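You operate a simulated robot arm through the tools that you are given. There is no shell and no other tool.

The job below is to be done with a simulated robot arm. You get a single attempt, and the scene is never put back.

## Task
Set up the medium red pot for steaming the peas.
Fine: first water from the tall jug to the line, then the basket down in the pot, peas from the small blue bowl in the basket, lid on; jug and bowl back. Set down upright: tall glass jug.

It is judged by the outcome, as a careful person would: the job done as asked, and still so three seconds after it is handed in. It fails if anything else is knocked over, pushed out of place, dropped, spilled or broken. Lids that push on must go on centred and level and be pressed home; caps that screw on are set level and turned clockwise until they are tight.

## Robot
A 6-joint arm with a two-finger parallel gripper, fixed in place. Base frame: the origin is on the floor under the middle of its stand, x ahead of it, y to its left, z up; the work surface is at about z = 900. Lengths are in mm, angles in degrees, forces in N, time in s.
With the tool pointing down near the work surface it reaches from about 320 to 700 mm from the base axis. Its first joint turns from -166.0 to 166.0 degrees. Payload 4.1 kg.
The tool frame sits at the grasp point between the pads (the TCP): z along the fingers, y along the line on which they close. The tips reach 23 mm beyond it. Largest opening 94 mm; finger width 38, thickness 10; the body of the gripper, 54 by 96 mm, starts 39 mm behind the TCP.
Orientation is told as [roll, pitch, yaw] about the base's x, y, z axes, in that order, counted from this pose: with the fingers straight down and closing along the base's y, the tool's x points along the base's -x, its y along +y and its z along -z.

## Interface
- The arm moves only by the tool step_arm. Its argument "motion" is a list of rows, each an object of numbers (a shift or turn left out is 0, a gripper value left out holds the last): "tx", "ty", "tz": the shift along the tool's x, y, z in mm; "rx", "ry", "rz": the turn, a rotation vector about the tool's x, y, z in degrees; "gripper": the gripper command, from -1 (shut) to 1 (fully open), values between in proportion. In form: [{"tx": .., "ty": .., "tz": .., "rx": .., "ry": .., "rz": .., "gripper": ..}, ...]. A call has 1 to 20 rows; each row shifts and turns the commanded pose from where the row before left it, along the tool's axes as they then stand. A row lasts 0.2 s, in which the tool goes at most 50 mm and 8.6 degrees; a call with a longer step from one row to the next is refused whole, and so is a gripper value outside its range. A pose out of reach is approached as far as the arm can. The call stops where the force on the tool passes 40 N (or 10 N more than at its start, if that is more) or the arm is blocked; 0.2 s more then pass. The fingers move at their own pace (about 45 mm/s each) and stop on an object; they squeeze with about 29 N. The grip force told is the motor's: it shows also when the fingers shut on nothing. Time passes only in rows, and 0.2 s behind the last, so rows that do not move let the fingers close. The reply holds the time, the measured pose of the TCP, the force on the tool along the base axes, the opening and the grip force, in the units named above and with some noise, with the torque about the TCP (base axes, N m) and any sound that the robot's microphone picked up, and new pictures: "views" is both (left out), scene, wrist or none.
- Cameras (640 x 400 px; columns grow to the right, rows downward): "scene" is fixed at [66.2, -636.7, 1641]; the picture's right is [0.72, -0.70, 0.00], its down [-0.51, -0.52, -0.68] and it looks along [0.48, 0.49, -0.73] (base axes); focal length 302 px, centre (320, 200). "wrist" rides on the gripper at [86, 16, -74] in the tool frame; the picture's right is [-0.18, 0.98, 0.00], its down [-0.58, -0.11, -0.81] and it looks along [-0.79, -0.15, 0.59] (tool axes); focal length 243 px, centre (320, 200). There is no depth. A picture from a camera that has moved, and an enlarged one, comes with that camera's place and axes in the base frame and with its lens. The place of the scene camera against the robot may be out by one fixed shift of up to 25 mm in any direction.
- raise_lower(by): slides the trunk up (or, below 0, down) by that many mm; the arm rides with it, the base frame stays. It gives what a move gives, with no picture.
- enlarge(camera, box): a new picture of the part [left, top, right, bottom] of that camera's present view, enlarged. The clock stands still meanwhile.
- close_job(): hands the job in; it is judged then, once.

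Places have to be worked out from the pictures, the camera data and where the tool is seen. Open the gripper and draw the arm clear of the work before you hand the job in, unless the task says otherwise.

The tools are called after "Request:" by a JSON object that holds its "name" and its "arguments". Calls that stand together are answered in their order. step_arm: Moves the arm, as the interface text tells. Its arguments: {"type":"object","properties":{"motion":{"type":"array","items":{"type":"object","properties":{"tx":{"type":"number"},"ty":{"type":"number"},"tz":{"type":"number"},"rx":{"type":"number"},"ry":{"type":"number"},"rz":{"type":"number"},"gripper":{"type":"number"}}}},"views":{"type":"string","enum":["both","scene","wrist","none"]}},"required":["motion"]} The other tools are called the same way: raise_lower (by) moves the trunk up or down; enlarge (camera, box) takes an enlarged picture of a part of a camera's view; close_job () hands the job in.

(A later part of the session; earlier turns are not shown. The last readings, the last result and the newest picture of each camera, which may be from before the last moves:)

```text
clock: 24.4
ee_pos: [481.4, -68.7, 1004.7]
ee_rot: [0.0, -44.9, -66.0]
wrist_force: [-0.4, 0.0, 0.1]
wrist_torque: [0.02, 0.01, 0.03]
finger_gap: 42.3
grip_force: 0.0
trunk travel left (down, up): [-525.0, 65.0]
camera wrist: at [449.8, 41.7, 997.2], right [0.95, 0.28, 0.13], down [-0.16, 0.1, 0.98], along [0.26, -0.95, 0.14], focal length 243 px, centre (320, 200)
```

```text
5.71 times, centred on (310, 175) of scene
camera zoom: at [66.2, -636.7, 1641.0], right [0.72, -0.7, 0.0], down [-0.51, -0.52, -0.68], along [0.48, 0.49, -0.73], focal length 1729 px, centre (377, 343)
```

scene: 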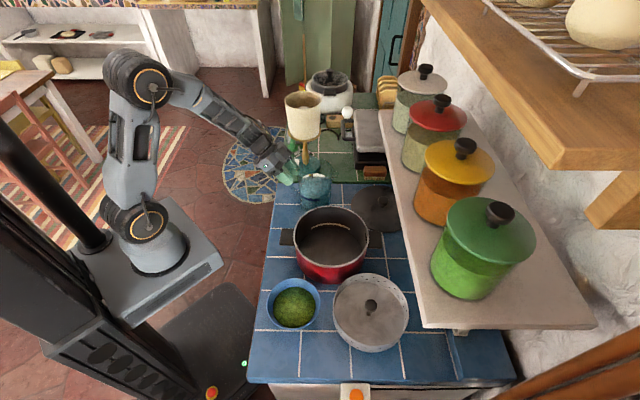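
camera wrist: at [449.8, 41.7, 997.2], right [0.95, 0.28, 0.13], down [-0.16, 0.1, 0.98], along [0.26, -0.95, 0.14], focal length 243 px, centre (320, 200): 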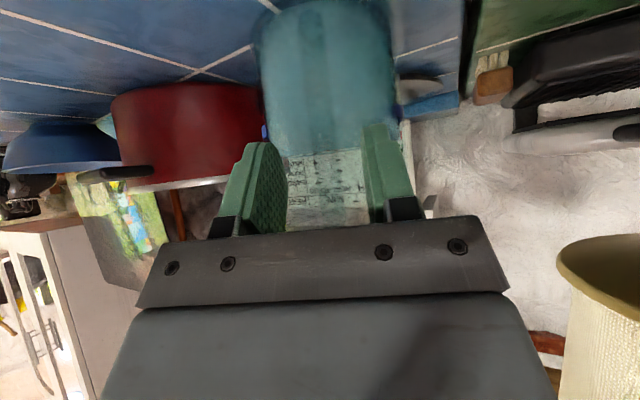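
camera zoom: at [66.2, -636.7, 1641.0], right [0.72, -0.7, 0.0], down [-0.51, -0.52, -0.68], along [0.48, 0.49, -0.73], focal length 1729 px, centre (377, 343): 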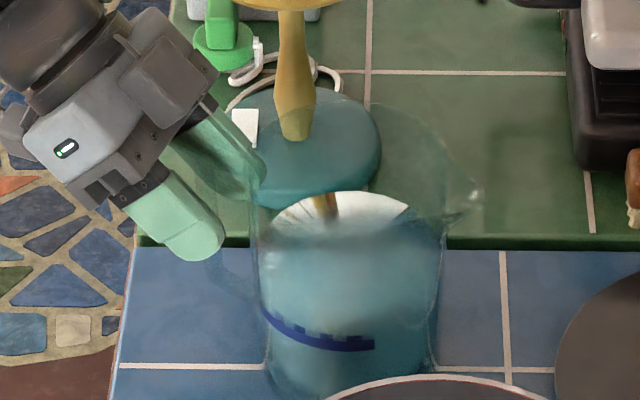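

The fingers straddle the handle bar, with the TCP at the bar's radius. I close the gripper on it.

Request:
{"name": "step_arm", "arguments": {"motion": [{"gripper": -1}, {"gripper": -1}, {"gripper": -1}, {"gripper": -1}, {"gripper": -1}], "views": "both"}}

Request:
{"name": "enlarge", "arguments": {"camera": "wrist", "box": [220, 40, 420, 200]}}

Request:
{"name": "enlarge", "arguments": {"camera": "scene", "box": [270, 140, 350, 210]}}

```text
clock: 25.6
ee_pos: [480.7, -67.3, 1004.8]
ee_rot: [0.0, -44.9, -66.0]
wrist_force: [2.5, 1.3, 1.7]
wrist_torque: [-0.24, 0.17, 0.14]
finger_gap: 11.7
grip_force: 28.5
trunk travel left (down, up): [-525.0, 65.0]
camera wrist: at [449.9, 42.2, 997.4], right [0.95, 0.28, 0.13], down [-0.16, 0.1, 0.98], along [0.26, -0.95, 0.14], focal length 243 px, centre (320, 200)
```

scene: 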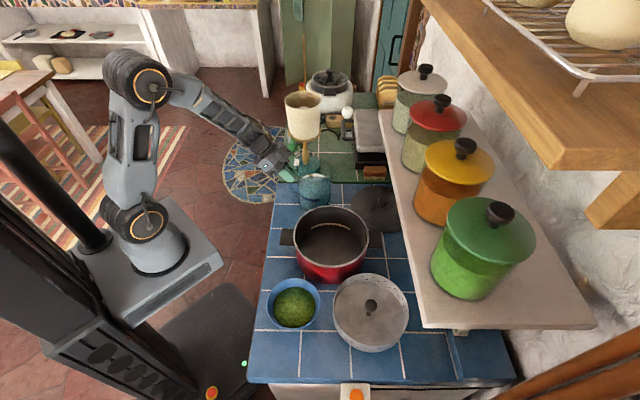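
wrist: 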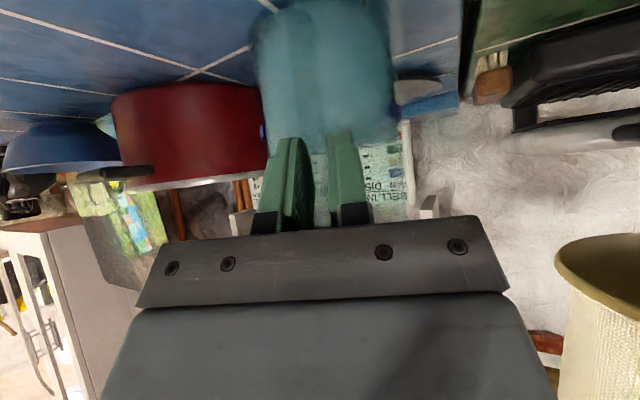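

```text
2.50 times, centred on (320, 120) of wrist
camera zoom: at [449.9, 42.2, 997.4], right [0.95, 0.28, 0.13], down [-0.16, 0.1, 0.98], along [0.26, -0.95, 0.14], focal length 606 px, centre (320, 400)
```

zoom: 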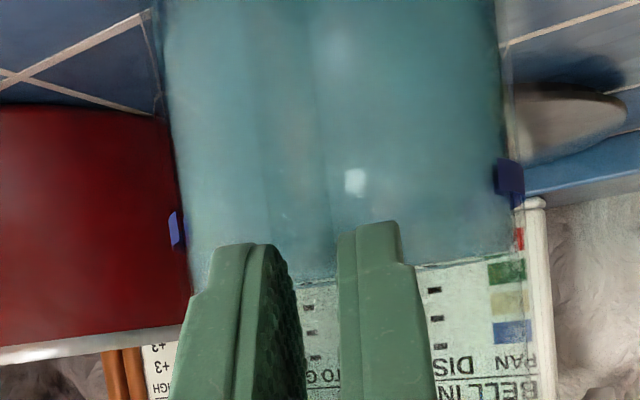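

```text
5.71 times, centred on (310, 175) of scene
camera zoom: at [66.2, -636.7, 1641.0], right [0.72, -0.7, 0.0], down [-0.51, -0.52, -0.68], along [0.48, 0.49, -0.73], focal length 1729 px, centre (377, 343)
```

zoom: 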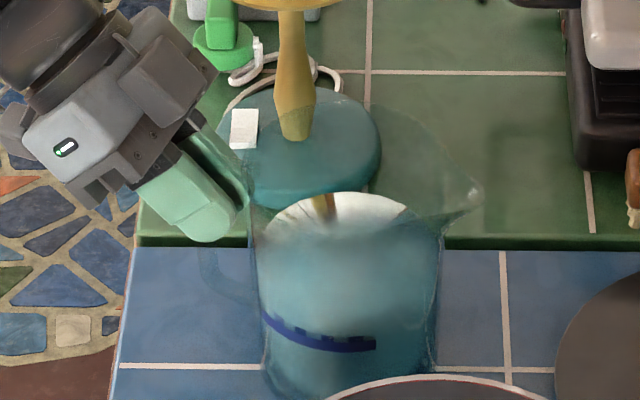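

The handle is gripped (gap 11.7 mm, 28.5 N). I test-lift by 12 mm and check for slip before carrying.

Request:
{"name": "step_arm", "arguments": {"motion": [{"tx": -2.1, "tz": -2.1}, {"tx": -2.1, "tz": -2.1}, {"tx": -2.1, "tz": -2.1}, {"tx": -2.1, "tz": -2.1}, {}], "views": "both"}}

Request:
{"name": "enlarge", "arguments": {"camera": "wrist", "box": [220, 0, 420, 160]}}

Request:
{"name": "enlarge", "arguments": {"camera": "scene", "box": [270, 140, 350, 210]}}

```text
clock: 26.8
ee_pos: [481.4, -69.0, 1017.3]
ee_rot: [0.0, -44.9, -66.1]
wrist_force: [0.5, -0.2, -9.3]
wrist_torque: [0.66, 0.3, -0.01]
finger_gap: 11.7
grip_force: 29.4
trunk travel left (down, up): [-525.0, 65.0]
camera wrist: at [450.1, 42.1, 1008.9], right [0.95, 0.28, 0.13], down [-0.16, 0.1, 0.98], along [0.26, -0.95, 0.14], focal length 243 px, centre (320, 200)
```

scene: 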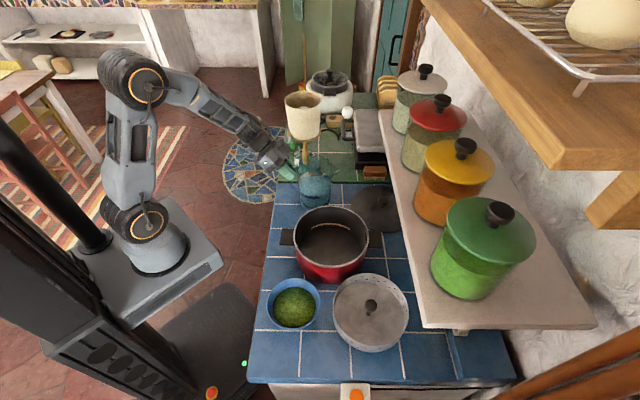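
wrist: 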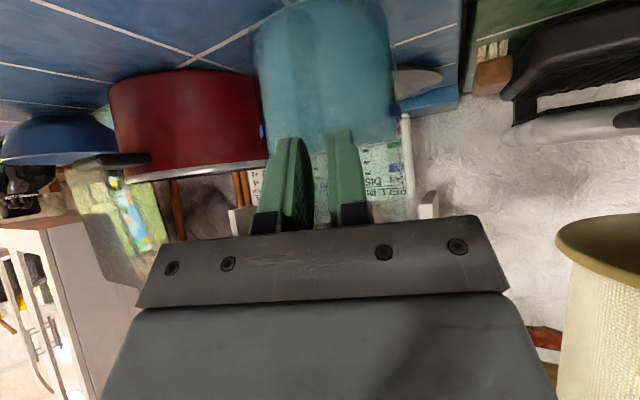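

```text
2.50 times, centred on (320, 80) of wrist
camera zoom: at [450.1, 42.1, 1008.9], right [0.95, 0.28, 0.13], down [-0.16, 0.1, 0.98], along [0.26, -0.95, 0.14], focal length 606 px, centre (320, 500)
```

zoom: 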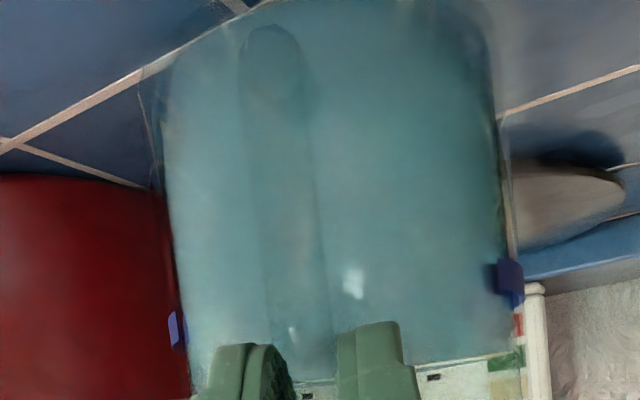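

```text
5.71 times, centred on (310, 175) of scene
camera zoom: at [66.2, -636.7, 1641.0], right [0.72, -0.7, 0.0], down [-0.51, -0.52, -0.68], along [0.48, 0.49, -0.73], focal length 1729 px, centre (377, 343)
```

zoom: 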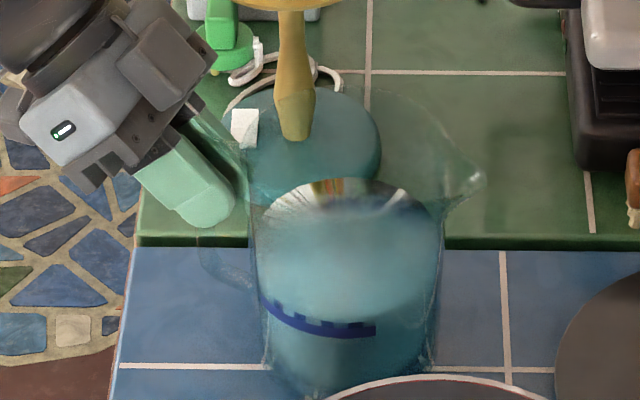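

The jug is held at 9.3 N with a steady 0.72 N·m torque and no visible slip. I raise it straight up gently and check again.

Request:
{"name": "step_arm", "arguments": {"motion": [{"tx": -10, "tz": -10}, {"tx": -14, "tz": -14}, {"tx": -16, "tz": -16}, {"tx": -16, "tz": -16}, {"tx": -16, "tz": -16}, {"tx": -14, "tz": -14}, {"tx": -8, "tz": -8}, {}], "views": "both"}}

Request:
{"name": "enlarge", "arguments": {"camera": "scene", "box": [260, 110, 360, 210]}}

```text
clock: 28.6
ee_pos: [481.1, -69.4, 1151.4]
ee_rot: [0.0, -44.9, -66.0]
wrist_force: [0.0, 0.5, -9.2]
wrist_torque: [0.66, 0.33, 0.05]
finger_gap: 11.5
grip_force: 28.9
trunk travel left (down, up): [-525.0, 65.0]
camera wrist: at [449.6, 41.8, 1143.1], right [0.95, 0.28, 0.13], down [-0.16, 0.1, 0.98], along [0.26, -0.95, 0.14], focal length 243 px, centre (320, 200)
```

scene: 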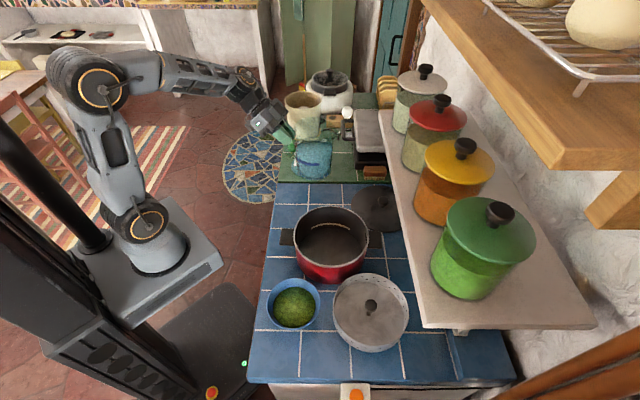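
wrist: 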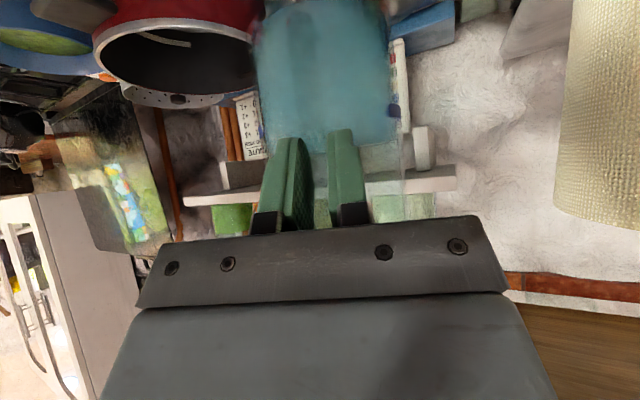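

```text
4.00 times, centred on (310, 160) of scene
camera zoom: at [66.2, -636.7, 1641.0], right [0.72, -0.7, 0.0], down [-0.51, -0.52, -0.68], along [0.48, 0.49, -0.73], focal length 1210 px, centre (360, 360)
```

zoom: 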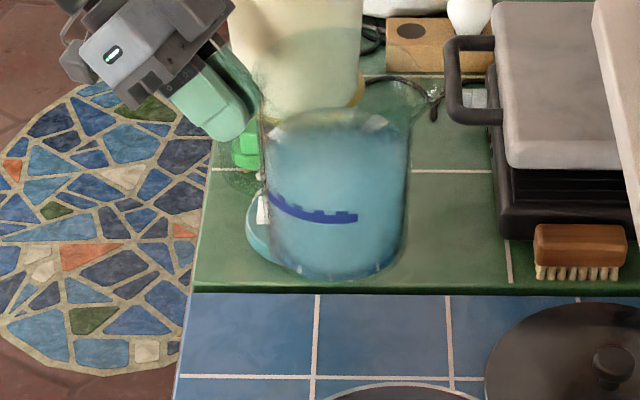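

The hold is steady and the jug is upright. Next I yaw it 22° clockwise, so the pour comes from +y clear of the pot's handle, and carry it to above the pot.

Request:
{"name": "step_arm", "arguments": {"motion": [{"rx": 2.6, "rz": 2.6}, {"rx": 4.3, "rz": 4.3}, {"rx": 4.3, "rz": 4.3}, {"rx": 4.35, "rz": 4.35}, {"tx": -4, "ty": -8, "tz": 4}, {"tx": -8, "ty": -16, "tz": 8}, {"tx": -9, "ty": -17, "tz": 9}, {"tx": -9, "ty": -17, "tz": 9}, {"tx": -8, "ty": -15, "tz": 8}, {"tx": -4, "ty": -8, "tz": 4}, {}], "views": "both"}}

```text
clock: 31.0
ee_pos: [402.9, -130.2, 1151.1]
ee_rot: [0.0, -45.0, -87.9]
wrist_force: [-0.7, 0.7, -9.5]
wrist_torque: [0.75, 0.06, 0.02]
finger_gap: 11.3
grip_force: 29.3
trunk travel left (down, up): [-525.0, 65.0]
camera wrist: at [415.0, -17.2, 1142.1], right [0.99, -0.1, 0.13], down [-0.11, 0.15, 0.98], along [-0.11, -0.98, 0.14], focal length 243 px, centre (320, 200)
```

scene: 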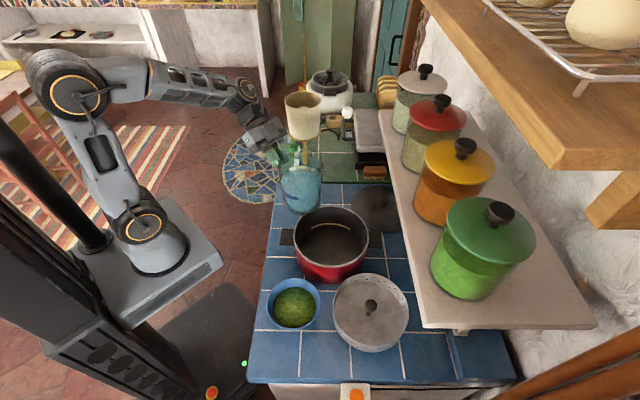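
wrist: 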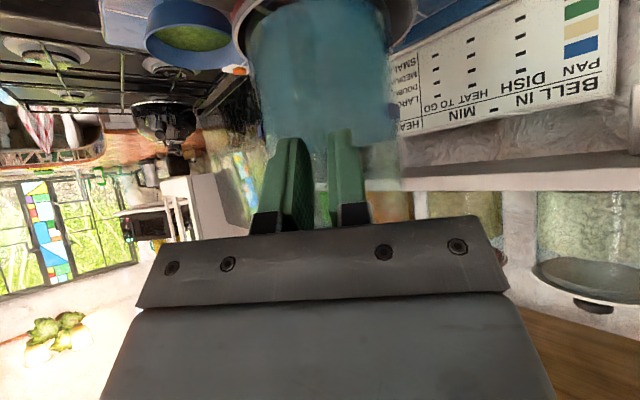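

Request:
{"name": "enlarge", "arguments": {"camera": "scene", "box": [240, 110, 390, 290]}}

Request:
{"name": "enlarge", "arguments": {"camera": "wrist", "box": [220, 0, 420, 160]}}

```text
2.22 times, centred on (315, 200) of scene
camera zoom: at [66.2, -636.7, 1641.0], right [0.72, -0.7, 0.0], down [-0.51, -0.52, -0.68], along [0.48, 0.49, -0.73], focal length 672 px, centre (331, 200)
```

zoom: 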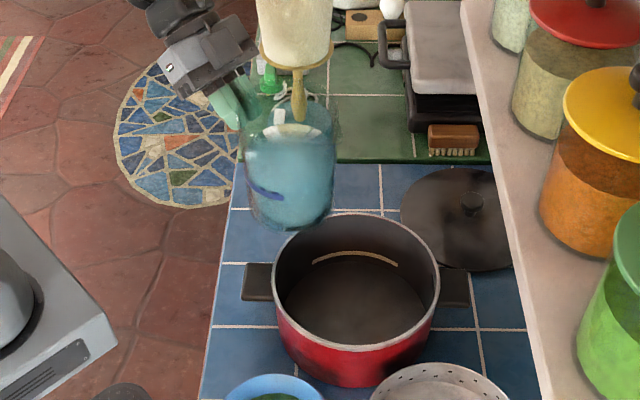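

```text
2.50 times, centred on (320, 80) of wrist
camera zoom: at [415.0, -17.2, 1142.1], right [0.99, -0.1, 0.13], down [-0.11, 0.15, 0.98], along [-0.11, -0.98, 0.14], focal length 606 px, centre (320, 500)
```

zoom: 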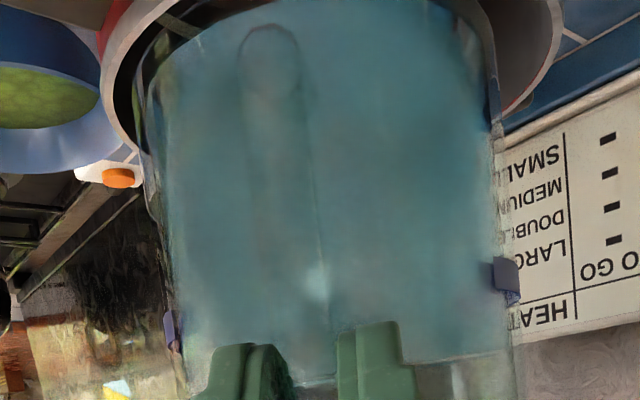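

The jug spout lines up over the pot. I tilt about the lip by 24° (no pouring yet) and then lower toward the pot.

Request:
{"name": "step_arm", "arguments": {"motion": [{"tx": -6.16, "tz": -9.66, "ry": 4}, {"tx": -6.16, "tz": -9.66, "ry": 4}, {"tx": -6.16, "tz": -9.66, "ry": 4}, {"tx": -6.16, "tz": -9.66, "ry": 4}, {"tx": -6.16, "tz": -9.66, "ry": 4}, {"tx": -6.16, "tz": -9.66, "ry": 4}, {"tx": 5.4, "tz": 14}, {"tx": 7.2, "tz": 18.7}, {"tx": 7.2, "tz": 18.7}, {"tx": 5.4, "tz": 14}, {}], "views": "both"}}

Request:
{"name": "enlarge", "arguments": {"camera": "scene", "box": [240, 110, 390, 290]}}

```text
clock: 33.4
ee_pos: [403.6, -127.0, 1149.4]
ee_rot: [0.0, -21.0, -88.1]
wrist_force: [0.0, -0.4, -10.2]
wrist_torque: [0.5, 0.0, 0.01]
finger_gap: 11.4
grip_force: 28.6
trunk travel left (down, up): [-525.0, 65.0]
camera wrist: at [415.4, -20.3, 1188.1], right [0.99, -0.14, 0.07], down [-0.1, -0.26, 0.96], along [-0.12, -0.96, -0.27], focal length 243 px, centre (320, 200)
```

scene: 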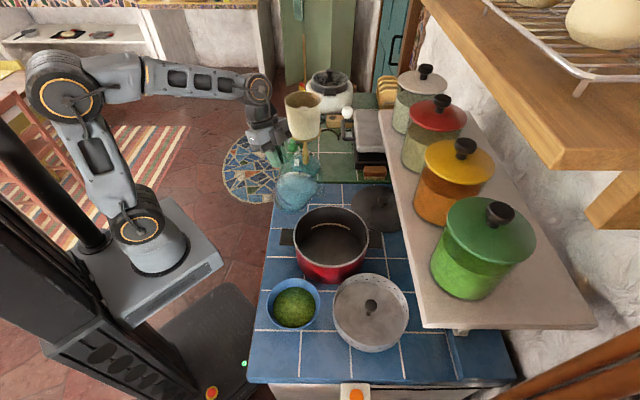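
wrist: 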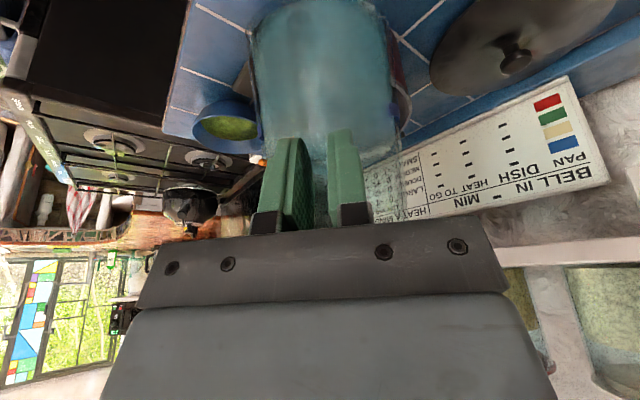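

```text
2.22 times, centred on (315, 200) of scene
camera zoom: at [66.2, -636.7, 1641.0], right [0.72, -0.7, 0.0], down [-0.51, -0.52, -0.68], along [0.48, 0.49, -0.73], focal length 672 px, centre (331, 200)
```

zoom: 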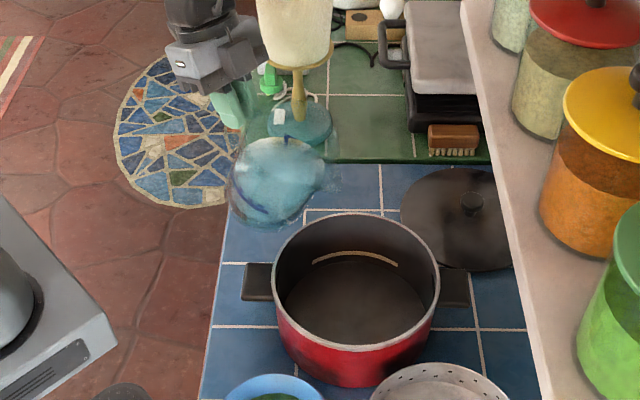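

Still holding at a 24° tilt, with the lip estimated near (409,-289,1122). I continue to 36° and lower the lip to about 1090.

Request:
{"name": "step_arm", "arguments": {"motion": [{"tx": -6.16, "tz": -9.66, "ry": 4}, {"tx": -6.16, "tz": -9.66, "ry": 4}, {"tx": -6.16, "tz": -9.66, "ry": 4}, {"tx": 2.5, "tz": 15.8}, {"tx": 2.5, "tz": 15.8}, {}], "views": "both"}}

Request:
{"name": "enlarge", "arguments": {"camera": "scene", "box": [240, 130, 390, 290]}}

Request:
{"name": "enlarge", "arguments": {"camera": "wrist", "box": [180, 0, 460, 200]}}

```text
clock: 34.8
ee_pos: [403.5, -137.2, 1150.4]
ee_rot: [0.0, -8.9, -87.9]
wrist_force: [-0.3, -1.0, -9.3]
wrist_torque: [0.34, 0.04, 0.02]
finger_gap: 11.1
grip_force: 29.6
trunk travel left (down, up): [-525.0, 65.0]
camera wrist: at [415.5, -39.7, 1211.1], right [0.99, -0.15, 0.03], down [-0.09, -0.45, 0.89], along [-0.12, -0.88, -0.46], focal length 243 px, centre (320, 200)
```

scene: 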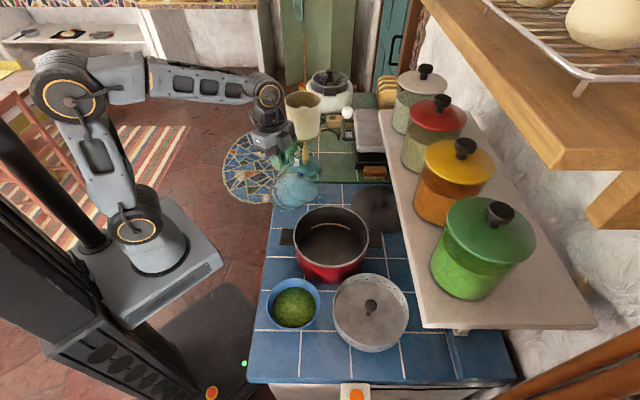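
wrist: 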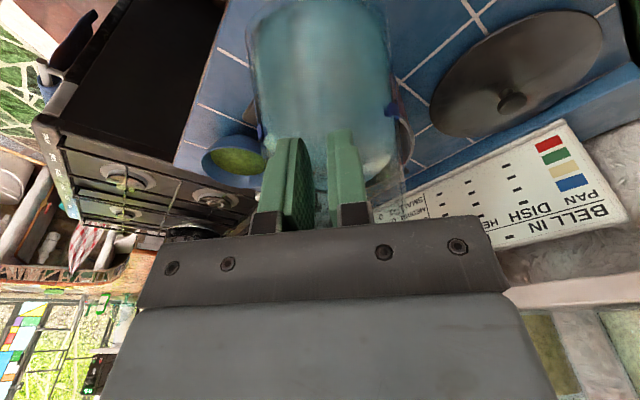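

```text
2.50 times, centred on (315, 210) of scene
camera zoom: at [66.2, -636.7, 1641.0], right [0.72, -0.7, 0.0], down [-0.51, -0.52, -0.68], along [0.48, 0.49, -0.73], focal length 756 px, centre (332, 175)
```

zoom: 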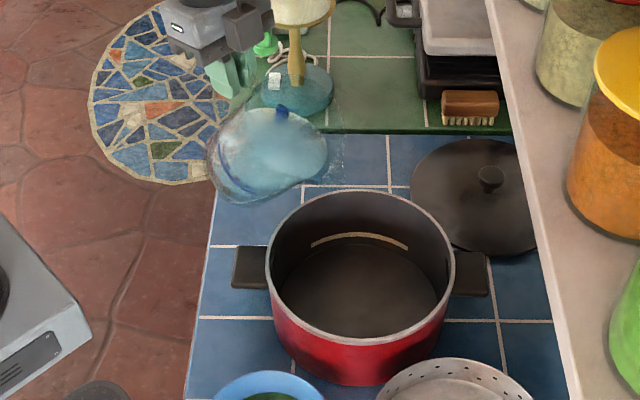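

```text
2.00 times, centred on (320, 100) of wrist
camera zoom: at [415.5, -39.7, 1211.1], right [0.99, -0.15, 0.03], down [-0.09, -0.45, 0.89], along [-0.12, -0.88, -0.46], focal length 485 px, centre (320, 400)
```

zoom: 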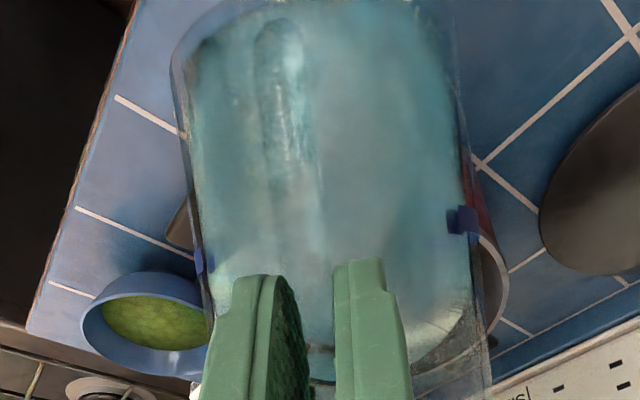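

No water is flowing yet at 36°. I tilt on slowly about the lip in 2° steps while watching the weight and the pot.

Request:
{"name": "step_arm", "arguments": {"motion": [{"tx": -3, "tz": -4.88, "ry": 2}, {"tx": -3, "tz": -4.88, "ry": 2}, {"tx": -3, "tz": -4.88, "ry": 2}, {}, {}], "views": "scene"}}

Request:
{"name": "enlarge", "arguments": {"camera": "scene", "box": [260, 150, 390, 280]}}

```text
clock: 36.0
ee_pos: [403.4, -144.6, 1165.2]
ee_rot: [0.1, -2.8, -88.0]
wrist_force: [0.7, -1.5, -8.9]
wrist_torque: [0.23, -0.01, 0.0]
finger_gap: 11.6
grip_force: 28.5
trunk travel left (down, up): [-525.0, 65.0]
```

scene: 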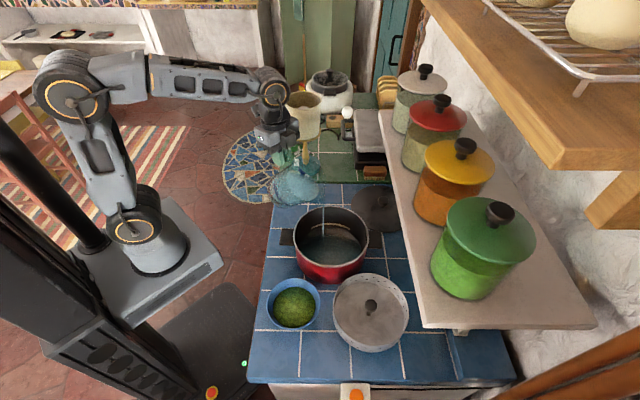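

```text
3.08 times, centred on (325, 215) of scene
camera zoom: at [66.2, -636.7, 1641.0], right [0.72, -0.7, 0.0], down [-0.51, -0.52, -0.68], along [0.48, 0.49, -0.73], focal length 931 px, centre (305, 154)
```

zoom: 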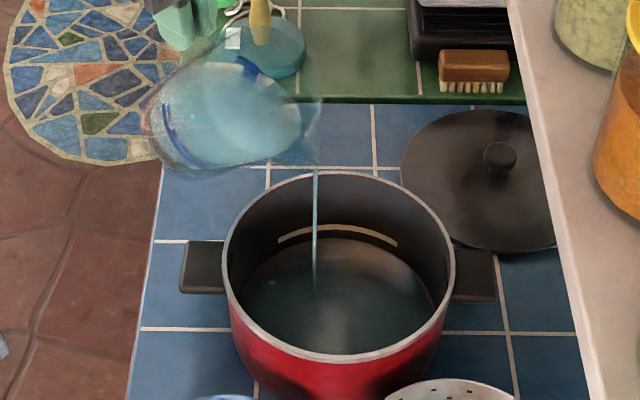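

Water is now streaming straight down inside the pot. I hold this tilt for a moment and watch the level.

Request:
{"name": "step_arm", "arguments": {"motion": [{}, {}, {}, {}], "views": "scene"}}

Request:
{"name": "enlarge", "arguments": {"camera": "scene", "box": [280, 170, 380, 280]}}

```text
clock: 37.0
ee_pos: [403.2, -143.6, 1165.8]
ee_rot: [0.0, -3.0, -88.0]
wrist_force: [-0.3, -0.2, -9.0]
wrist_torque: [0.19, -0.01, 0.01]
finger_gap: 11.4
grip_force: 28.8
trunk travel left (down, up): [-525.0, 65.0]
```

scene: 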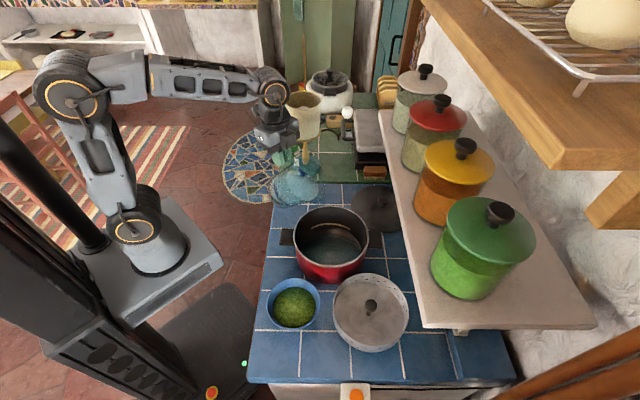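

```text
3.64 times, centred on (330, 225) of scene
camera zoom: at [66.2, -636.7, 1641.0], right [0.72, -0.7, 0.0], down [-0.51, -0.52, -0.68], along [0.48, 0.49, -0.73], focal length 1100 px, centre (284, 109)
```

zoom: 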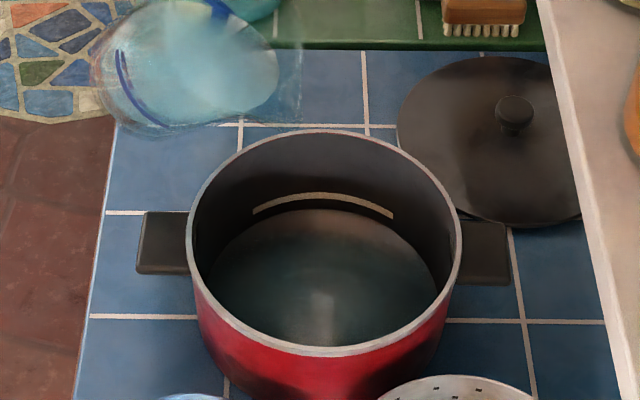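

The flow stops once level is reached, so the pour is quasi-static and easy to control. I tilt 6° more and let it run out.

Request:
{"name": "step_arm", "arguments": {"motion": [{"tx": -3, "tz": -4.88, "ry": 2}, {}, {"tx": -3, "tz": -4.88, "ry": 2}, {}, {"tx": -3, "tz": -4.88, "ry": 2}, {}, {}, {}, {}, {}], "views": "scene"}}

Request:
{"name": "enlarge", "arguments": {"camera": "scene", "box": [280, 170, 380, 280]}}

```text
clock: 39.2
ee_pos: [403.9, -153.1, 1180.5]
ee_rot: [0.0, 3.1, -88.1]
wrist_force: [-0.7, -0.2, -7.4]
wrist_torque: [0.13, 0.01, -0.02]
finger_gap: 11.5
grip_force: 28.9
trunk travel left (down, up): [-525.0, 65.0]
```

scene: 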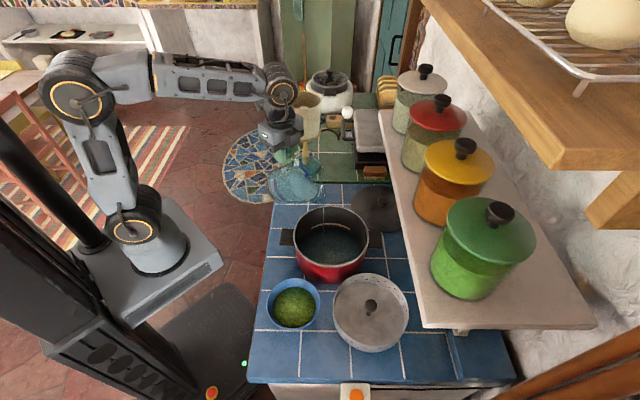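

```text
3.64 times, centred on (330, 225) of scene
camera zoom: at [66.2, -636.7, 1641.0], right [0.72, -0.7, 0.0], down [-0.51, -0.52, -0.68], along [0.48, 0.49, -0.73], focal length 1100 px, centre (284, 109)
```

zoom: 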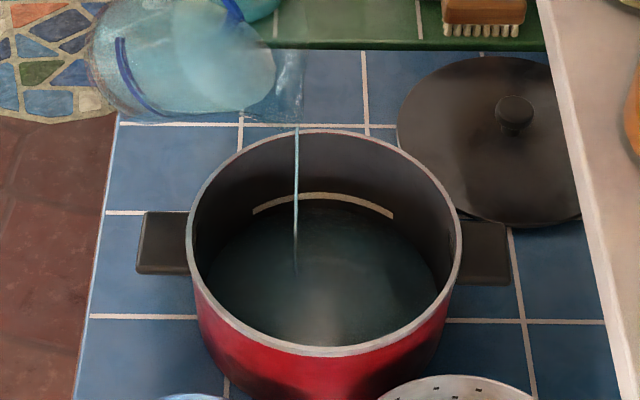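

Request:
{"name": "step_arm", "arguments": {"motion": [{}, {}, {}, {}, {}], "views": "scene"}}

Request:
{"name": "enlarge", "arguments": {"camera": "scene", "box": [295, 190, 365, 260]}}

```text
clock: 40.4
ee_pos: [404.4, -152.4, 1180.7]
ee_rot: [-0.1, 3.2, -88.0]
wrist_force: [0.5, 0.2, -8.0]
wrist_torque: [0.15, -0.03, 0.0]
finger_gap: 11.7
grip_force: 29.1
trunk travel left (down, up): [-525.0, 65.0]
```

scene: 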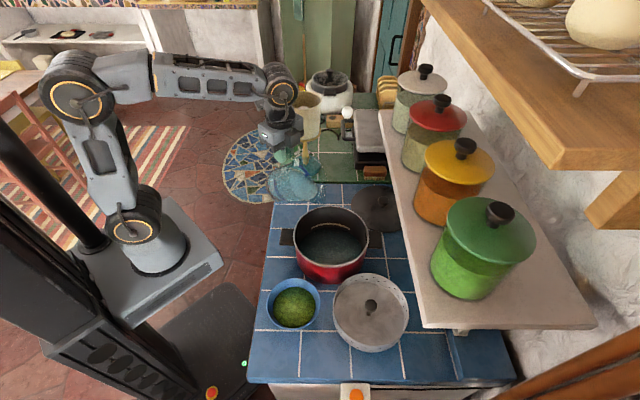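

```text
5.71 times, centred on (330, 225) of scene
camera zoom: at [66.2, -636.7, 1641.0], right [0.72, -0.7, 0.0], down [-0.51, -0.52, -0.68], along [0.48, 0.49, -0.73], focal length 1729 px, centre (263, 57)
```

zoom: 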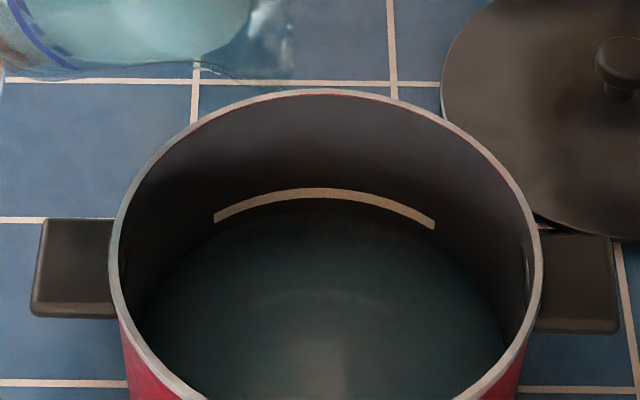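

Request:
{"name": "enlarge", "arguments": {"camera": "scene", "box": [315, 210, 355, 240]}}

```text
13.33 times, centred on (335, 225) of scene
camera zoom: at [66.2, -636.7, 1641.0], right [0.72, -0.7, 0.0], down [-0.51, -0.52, -0.68], along [0.48, 0.49, -0.73], focal length 4034 px, centre (120, -133)
```

zoom: 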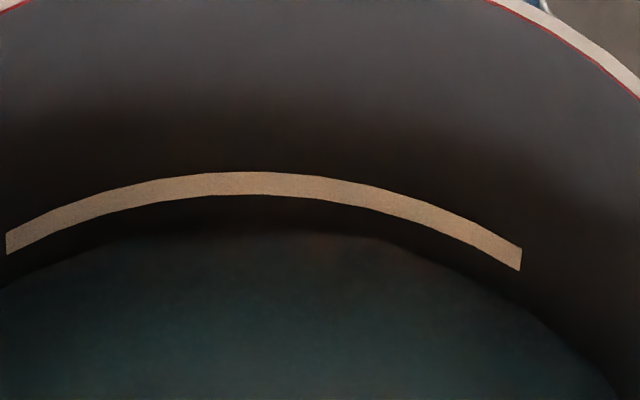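

Request:
{"name": "enlarge", "arguments": {"camera": "scene", "box": [300, 215, 365, 262]}}

Request:
{"name": "enlarge", "arguments": {"camera": "wrist", "box": [200, 0, 440, 200]}}

```text
8.51 times, centred on (332, 238) of scene
camera zoom: at [66.2, -636.7, 1641.0], right [0.72, -0.7, 0.0], down [-0.51, -0.52, -0.68], along [0.48, 0.49, -0.73], focal length 2575 px, centre (214, -128)
```

zoom: 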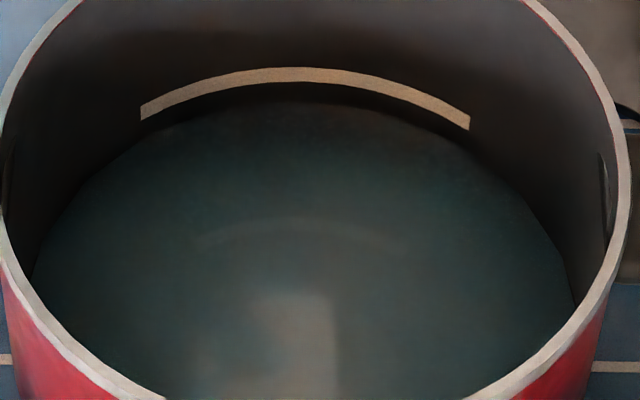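

```text
2.00 times, centred on (320, 100) of wrist
camera zoom: at [417.3, -70.4, 1260.0], right [0.99, -0.15, -0.01], down [-0.09, -0.63, 0.77], along [-0.12, -0.76, -0.63], focal length 485 px, centre (320, 400)
```

zoom: 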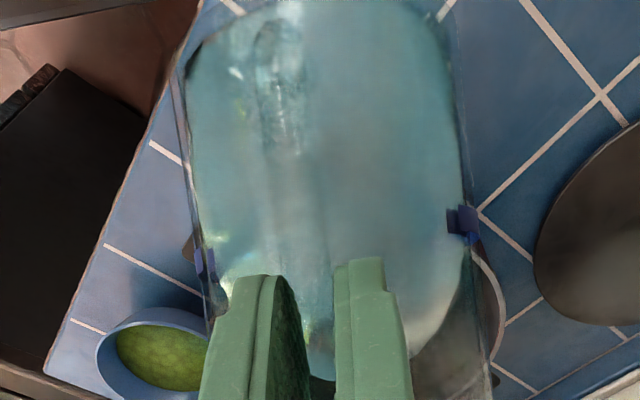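

The water surface's far edge is about 13 mm below the line. I keep tilting in small steps with pauses.

Request:
{"name": "step_arm", "arguments": {"motion": [{"tx": -3, "tz": -4.88, "ry": 2}, {}, {}, {"tx": -3, "tz": -4.88, "ry": 2}, {}, {}, {"tx": -3, "tz": -4.88, "ry": 2}, {}, {}, {}, {}, {}, {}, {}], "views": "scene"}}

Request:
{"name": "enlarge", "arguments": {"camera": "scene", "box": [300, 205, 365, 252]}}

```text
clock: 43.4
ee_pos: [404.0, -164.5, 1194.2]
ee_rot: [0.0, 9.1, -88.0]
wrist_force: [1.7, -0.6, -6.7]
wrist_torque: [0.05, -0.01, 0.0]
finger_gap: 11.5
grip_force: 29.3
trunk travel left (down, up): [-525.0, 65.0]
```

scene: 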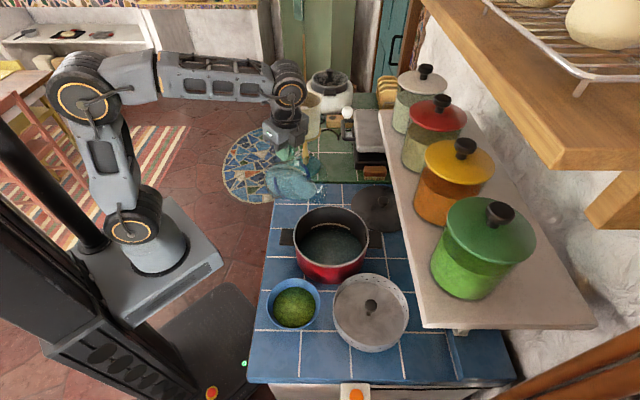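

```text
8.51 times, centred on (332, 228) of scene
camera zoom: at [66.2, -636.7, 1641.0], right [0.72, -0.7, 0.0], down [-0.51, -0.52, -0.68], along [0.48, 0.49, -0.73], focal length 2575 px, centre (214, -43)
```

zoom: 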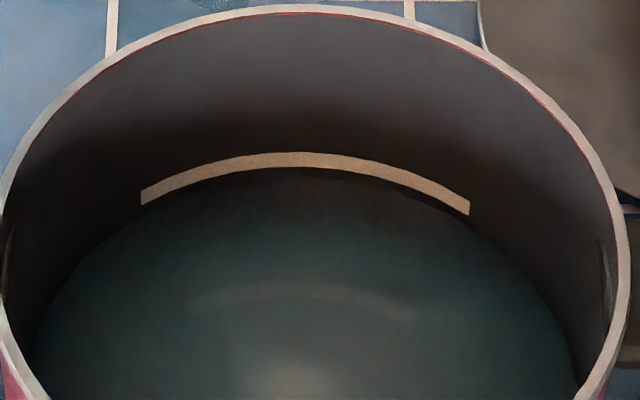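

The water edge has risen to just about the bottom of the beige band. I add a little more in 2° steps to bring it onto the middle of the line.

Request:
{"name": "step_arm", "arguments": {"motion": [{}, {}, {"tx": -3, "tz": -4.88, "ry": 2}, {}, {}, {}, {}, {}, {}, {}], "views": "scene"}}

Request:
{"name": "enlarge", "arguments": {"camera": "scene", "box": [300, 205, 365, 252]}}

Request:
{"name": "enlarge", "arguments": {"camera": "scene", "box": [260, 150, 390, 280]}}

```text
clock: 45.6
ee_pos: [403.7, -167.3, 1199.1]
ee_rot: [0.0, 11.2, -88.0]
wrist_force: [-1.1, 0.7, -6.3]
wrist_torque: [0.02, -0.03, 0.01]
finger_gap: 11.5
grip_force: 29.2
trunk travel left (down, up): [-525.0, 65.0]
```

scene: 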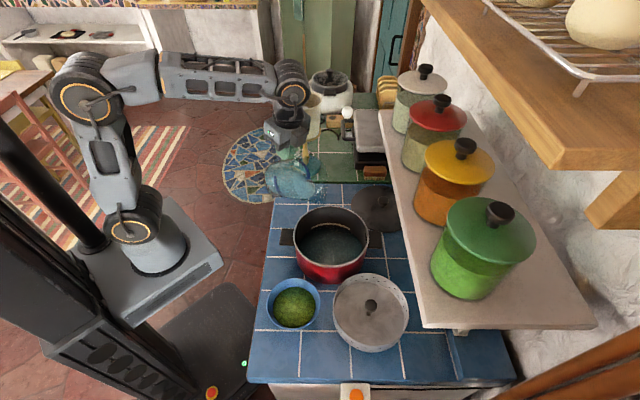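

```text
8.51 times, centred on (332, 228) of scene
camera zoom: at [66.2, -636.7, 1641.0], right [0.72, -0.7, 0.0], down [-0.51, -0.52, -0.68], along [0.48, 0.49, -0.73], focal length 2575 px, centre (214, -43)
```

zoom: 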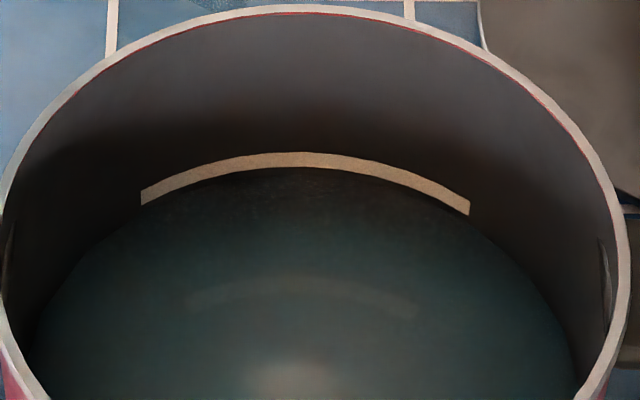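

```text
3.08 times, centred on (325, 215) of scene
camera zoom: at [66.2, -636.7, 1641.0], right [0.72, -0.7, 0.0], down [-0.51, -0.52, -0.68], along [0.48, 0.49, -0.73], focal length 931 px, centre (305, 154)
```

zoom: 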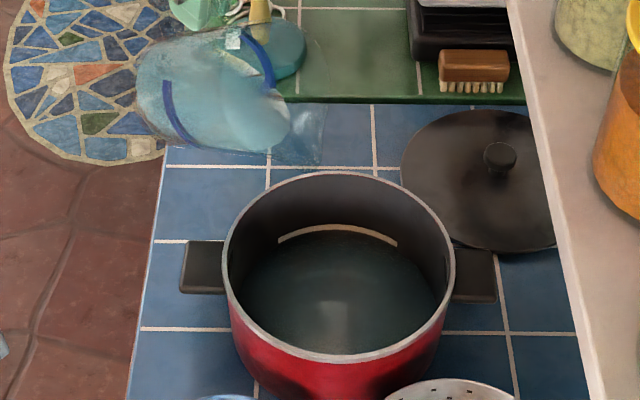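

Request:
{"name": "enlarge", "arguments": {"camera": "scene", "box": [315, 210, 355, 240]}}

Request:
{"name": "enlarge", "arguments": {"camera": "scene", "box": [340, 215, 372, 250]}}

```text
13.33 times, centred on (335, 225) of scene
camera zoom: at [66.2, -636.7, 1641.0], right [0.72, -0.7, 0.0], down [-0.51, -0.52, -0.68], along [0.48, 0.49, -0.73], focal length 4034 px, centre (120, -133)
```

zoom: 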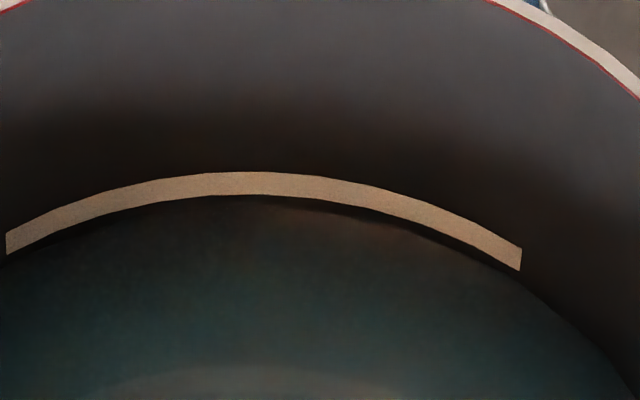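

```text
11.43 times, centred on (356, 232) of scene
camera zoom: at [66.2, -636.7, 1641.0], right [0.72, -0.7, 0.0], down [-0.51, -0.52, -0.68], along [0.48, 0.49, -0.73], focal length 3457 px, centre (-91, -171)
```

zoom: 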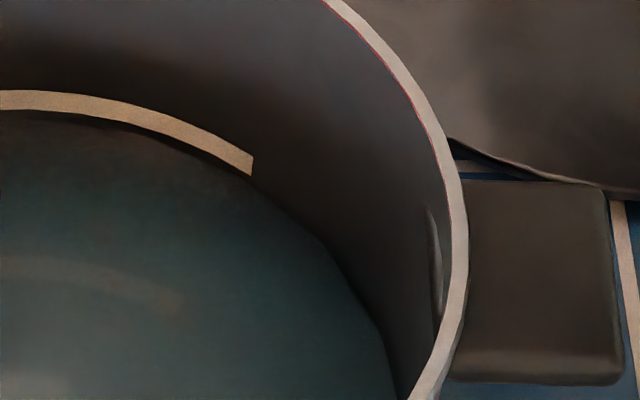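

The water now touches the bottom edge of the band. One more 2° step.

Request:
{"name": "step_arm", "arguments": {"motion": [{"tx": -3, "tz": -4.88, "ry": 2}, {}, {}, {}, {}, {}, {}, {}], "views": "scene"}}

Request:
{"name": "enlarge", "arguments": {"camera": "scene", "box": [315, 210, 355, 240]}}

Request:
{"name": "enlarge", "arguments": {"camera": "scene", "box": [300, 205, 365, 252]}}

```text
clock: 47.4
ee_pos: [403.9, -171.1, 1202.9]
ee_rot: [-0.1, 13.2, -88.0]
wrist_force: [0.4, 1.1, -6.7]
wrist_torque: [0.03, 0.03, 0.0]
finger_gap: 11.4
grip_force: 29.1
trunk travel left (down, up): [-525.0, 65.0]
```

scene: 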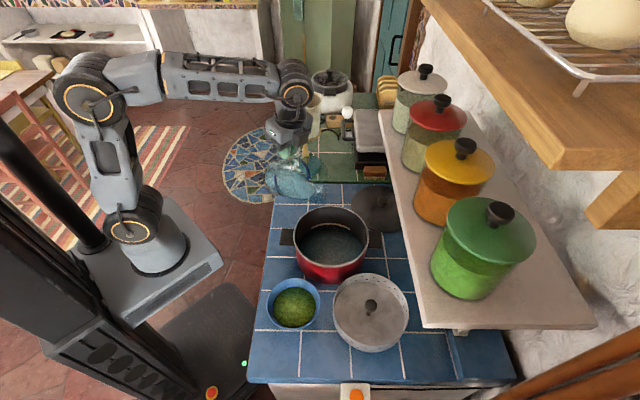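

```text
13.33 times, centred on (335, 225) of scene
camera zoom: at [66.2, -636.7, 1641.0], right [0.72, -0.7, 0.0], down [-0.51, -0.52, -0.68], along [0.48, 0.49, -0.73], focal length 4034 px, centre (120, -133)
```

zoom: 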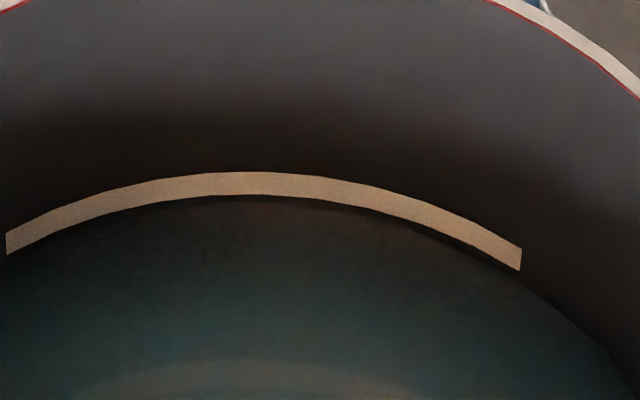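

```text
8.51 times, centred on (332, 228) of scene
camera zoom: at [66.2, -636.7, 1641.0], right [0.72, -0.7, 0.0], down [-0.51, -0.52, -0.68], along [0.48, 0.49, -0.73], focal length 2575 px, centre (214, -43)
```

zoom: 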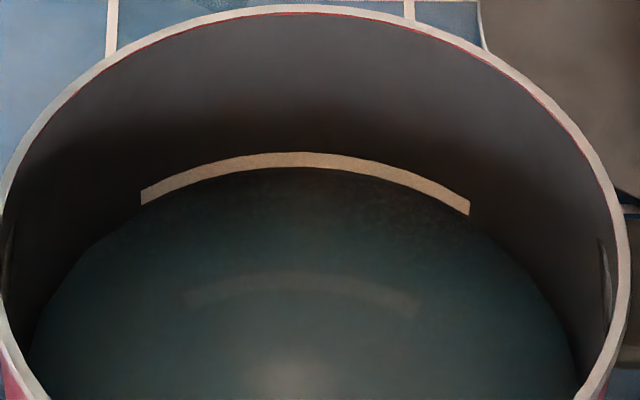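

I take several force readings at rest to estimate how much has been poured.

Request:
{"name": "step_arm", "arguments": {"motion": [{}], "views": "none"}}

Request:
{"name": "step_arm", "arguments": {"motion": [{}], "views": "none"}}

Request:
{"name": "step_arm", "arguments": {"motion": [{}], "views": "none"}}

Request:
{"name": "step_arm", "arguments": {"motion": [{}], "views": "none"}}

Request:
{"name": "step_arm", "arguments": {"motion": [{}], "views": "wrist"}}

Request:
{"name": "enlarge", "arguments": {"camera": "wrist", "box": [220, 0, 540, 200]}}

```text
clock: 47.8
ee_pos: [405.1, -170.1, 1204.6]
ee_rot: [0.0, 13.2, -87.9]
wrist_force: [0.7, -0.5, -6.2]
wrist_torque: [0.0, 0.0, -0.01]
finger_gap: 11.7
grip_force: 29.0
trunk travel left (down, up): [-525.0, 65.0]
```

```text
clock: 48.2
ee_pos: [403.9, -170.1, 1204.6]
ee_rot: [0.0, 13.2, -88.0]
wrist_force: [-0.2, 0.3, -6.4]
wrist_torque: [0.04, -0.01, 0.01]
finger_gap: 11.6
grip_force: 29.1
trunk travel left (down, up): [-525.0, 65.0]
```

```text
clock: 48.6
ee_pos: [403.8, -170.7, 1203.9]
ee_rot: [0.0, 13.0, -88.0]
wrist_force: [0.0, -0.9, -5.6]
wrist_torque: [0.01, 0.0, -0.01]
finger_gap: 11.7
grip_force: 29.0
trunk travel left (down, up): [-525.0, 65.0]
```

```text
clock: 49.0
ee_pos: [404.6, -170.8, 1204.1]
ee_rot: [0.0, 13.1, -88.1]
wrist_force: [0.2, 0.4, -6.2]
wrist_torque: [0.01, 0.02, -0.01]
finger_gap: 11.3
grip_force: 29.6
trunk travel left (down, up): [-525.0, 65.0]
```

```text
clock: 49.4
ee_pos: [403.9, -171.1, 1205.4]
ee_rot: [0.1, 13.1, -87.9]
wrist_force: [-0.1, 0.1, -5.9]
wrist_torque: [0.02, 0.01, 0.03]
finger_gap: 11.5
grip_force: 29.2
trunk travel left (down, up): [-525.0, 65.0]
camera wrist: at [418.0, -103.5, 1296.3], right [0.99, -0.14, -0.04], down [-0.08, -0.75, 0.65], along [-0.13, -0.64, -0.76], focal length 243 px, centre (320, 200)
```

wrist: 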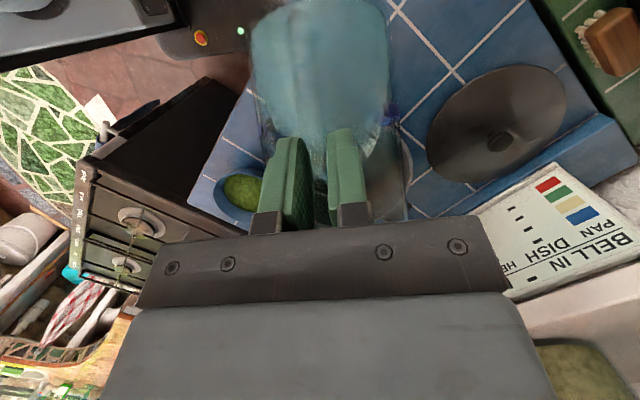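

```text
2.00 times, centred on (380, 100) of wrist
camera zoom: at [418.0, -103.5, 1296.3], right [0.99, -0.14, -0.04], down [-0.08, -0.75, 0.65], along [-0.13, -0.64, -0.76], focal length 485 px, centre (200, 400)
```

zoom: 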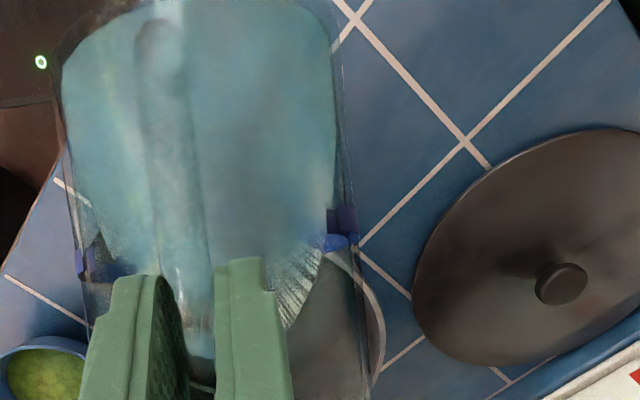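

The mean is about 6.2 N, so roughly 330 ml has been poured, and the band is still fully above the water surface. I continue with another 4°.

Request:
{"name": "step_arm", "arguments": {"motion": [{"tx": -3, "tz": -4.88, "ry": 2}, {}, {}, {}, {"tx": -3, "tz": -4.88, "ry": 2}, {}, {}, {}, {}, {}, {}], "views": "scene"}}

Request:
{"name": "enlarge", "arguments": {"camera": "scene", "box": [315, 210, 355, 240]}}

Request:
{"name": "enlarge", "arguments": {"camera": "scene", "box": [300, 205, 365, 252]}}

```text
clock: 51.8
ee_pos: [406.3, -179.5, 1211.1]
ee_rot: [0.1, 17.1, -88.0]
wrist_force: [0.5, 0.1, -5.5]
wrist_torque: [-0.03, 0.02, 0.0]
finger_gap: 11.4
grip_force: 29.4
trunk travel left (down, up): [-525.0, 65.0]
```

scene: 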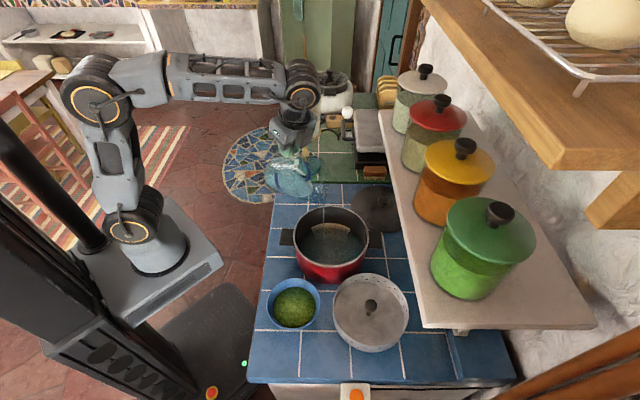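

```text
13.33 times, centred on (335, 225) of scene
camera zoom: at [66.2, -636.7, 1641.0], right [0.72, -0.7, 0.0], down [-0.51, -0.52, -0.68], along [0.48, 0.49, -0.73], focal length 4034 px, centre (120, -133)
```

zoom: 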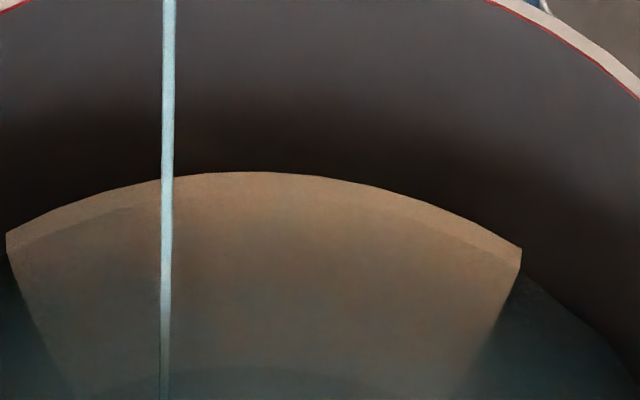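

```text
8.51 times, centred on (332, 228) of scene
camera zoom: at [66.2, -636.7, 1641.0], right [0.72, -0.7, 0.0], down [-0.51, -0.52, -0.68], along [0.48, 0.49, -0.73], focal length 2575 px, centre (214, -43)
```

zoom: 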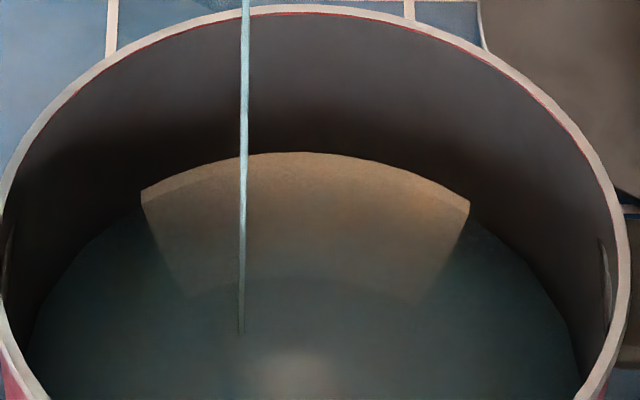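

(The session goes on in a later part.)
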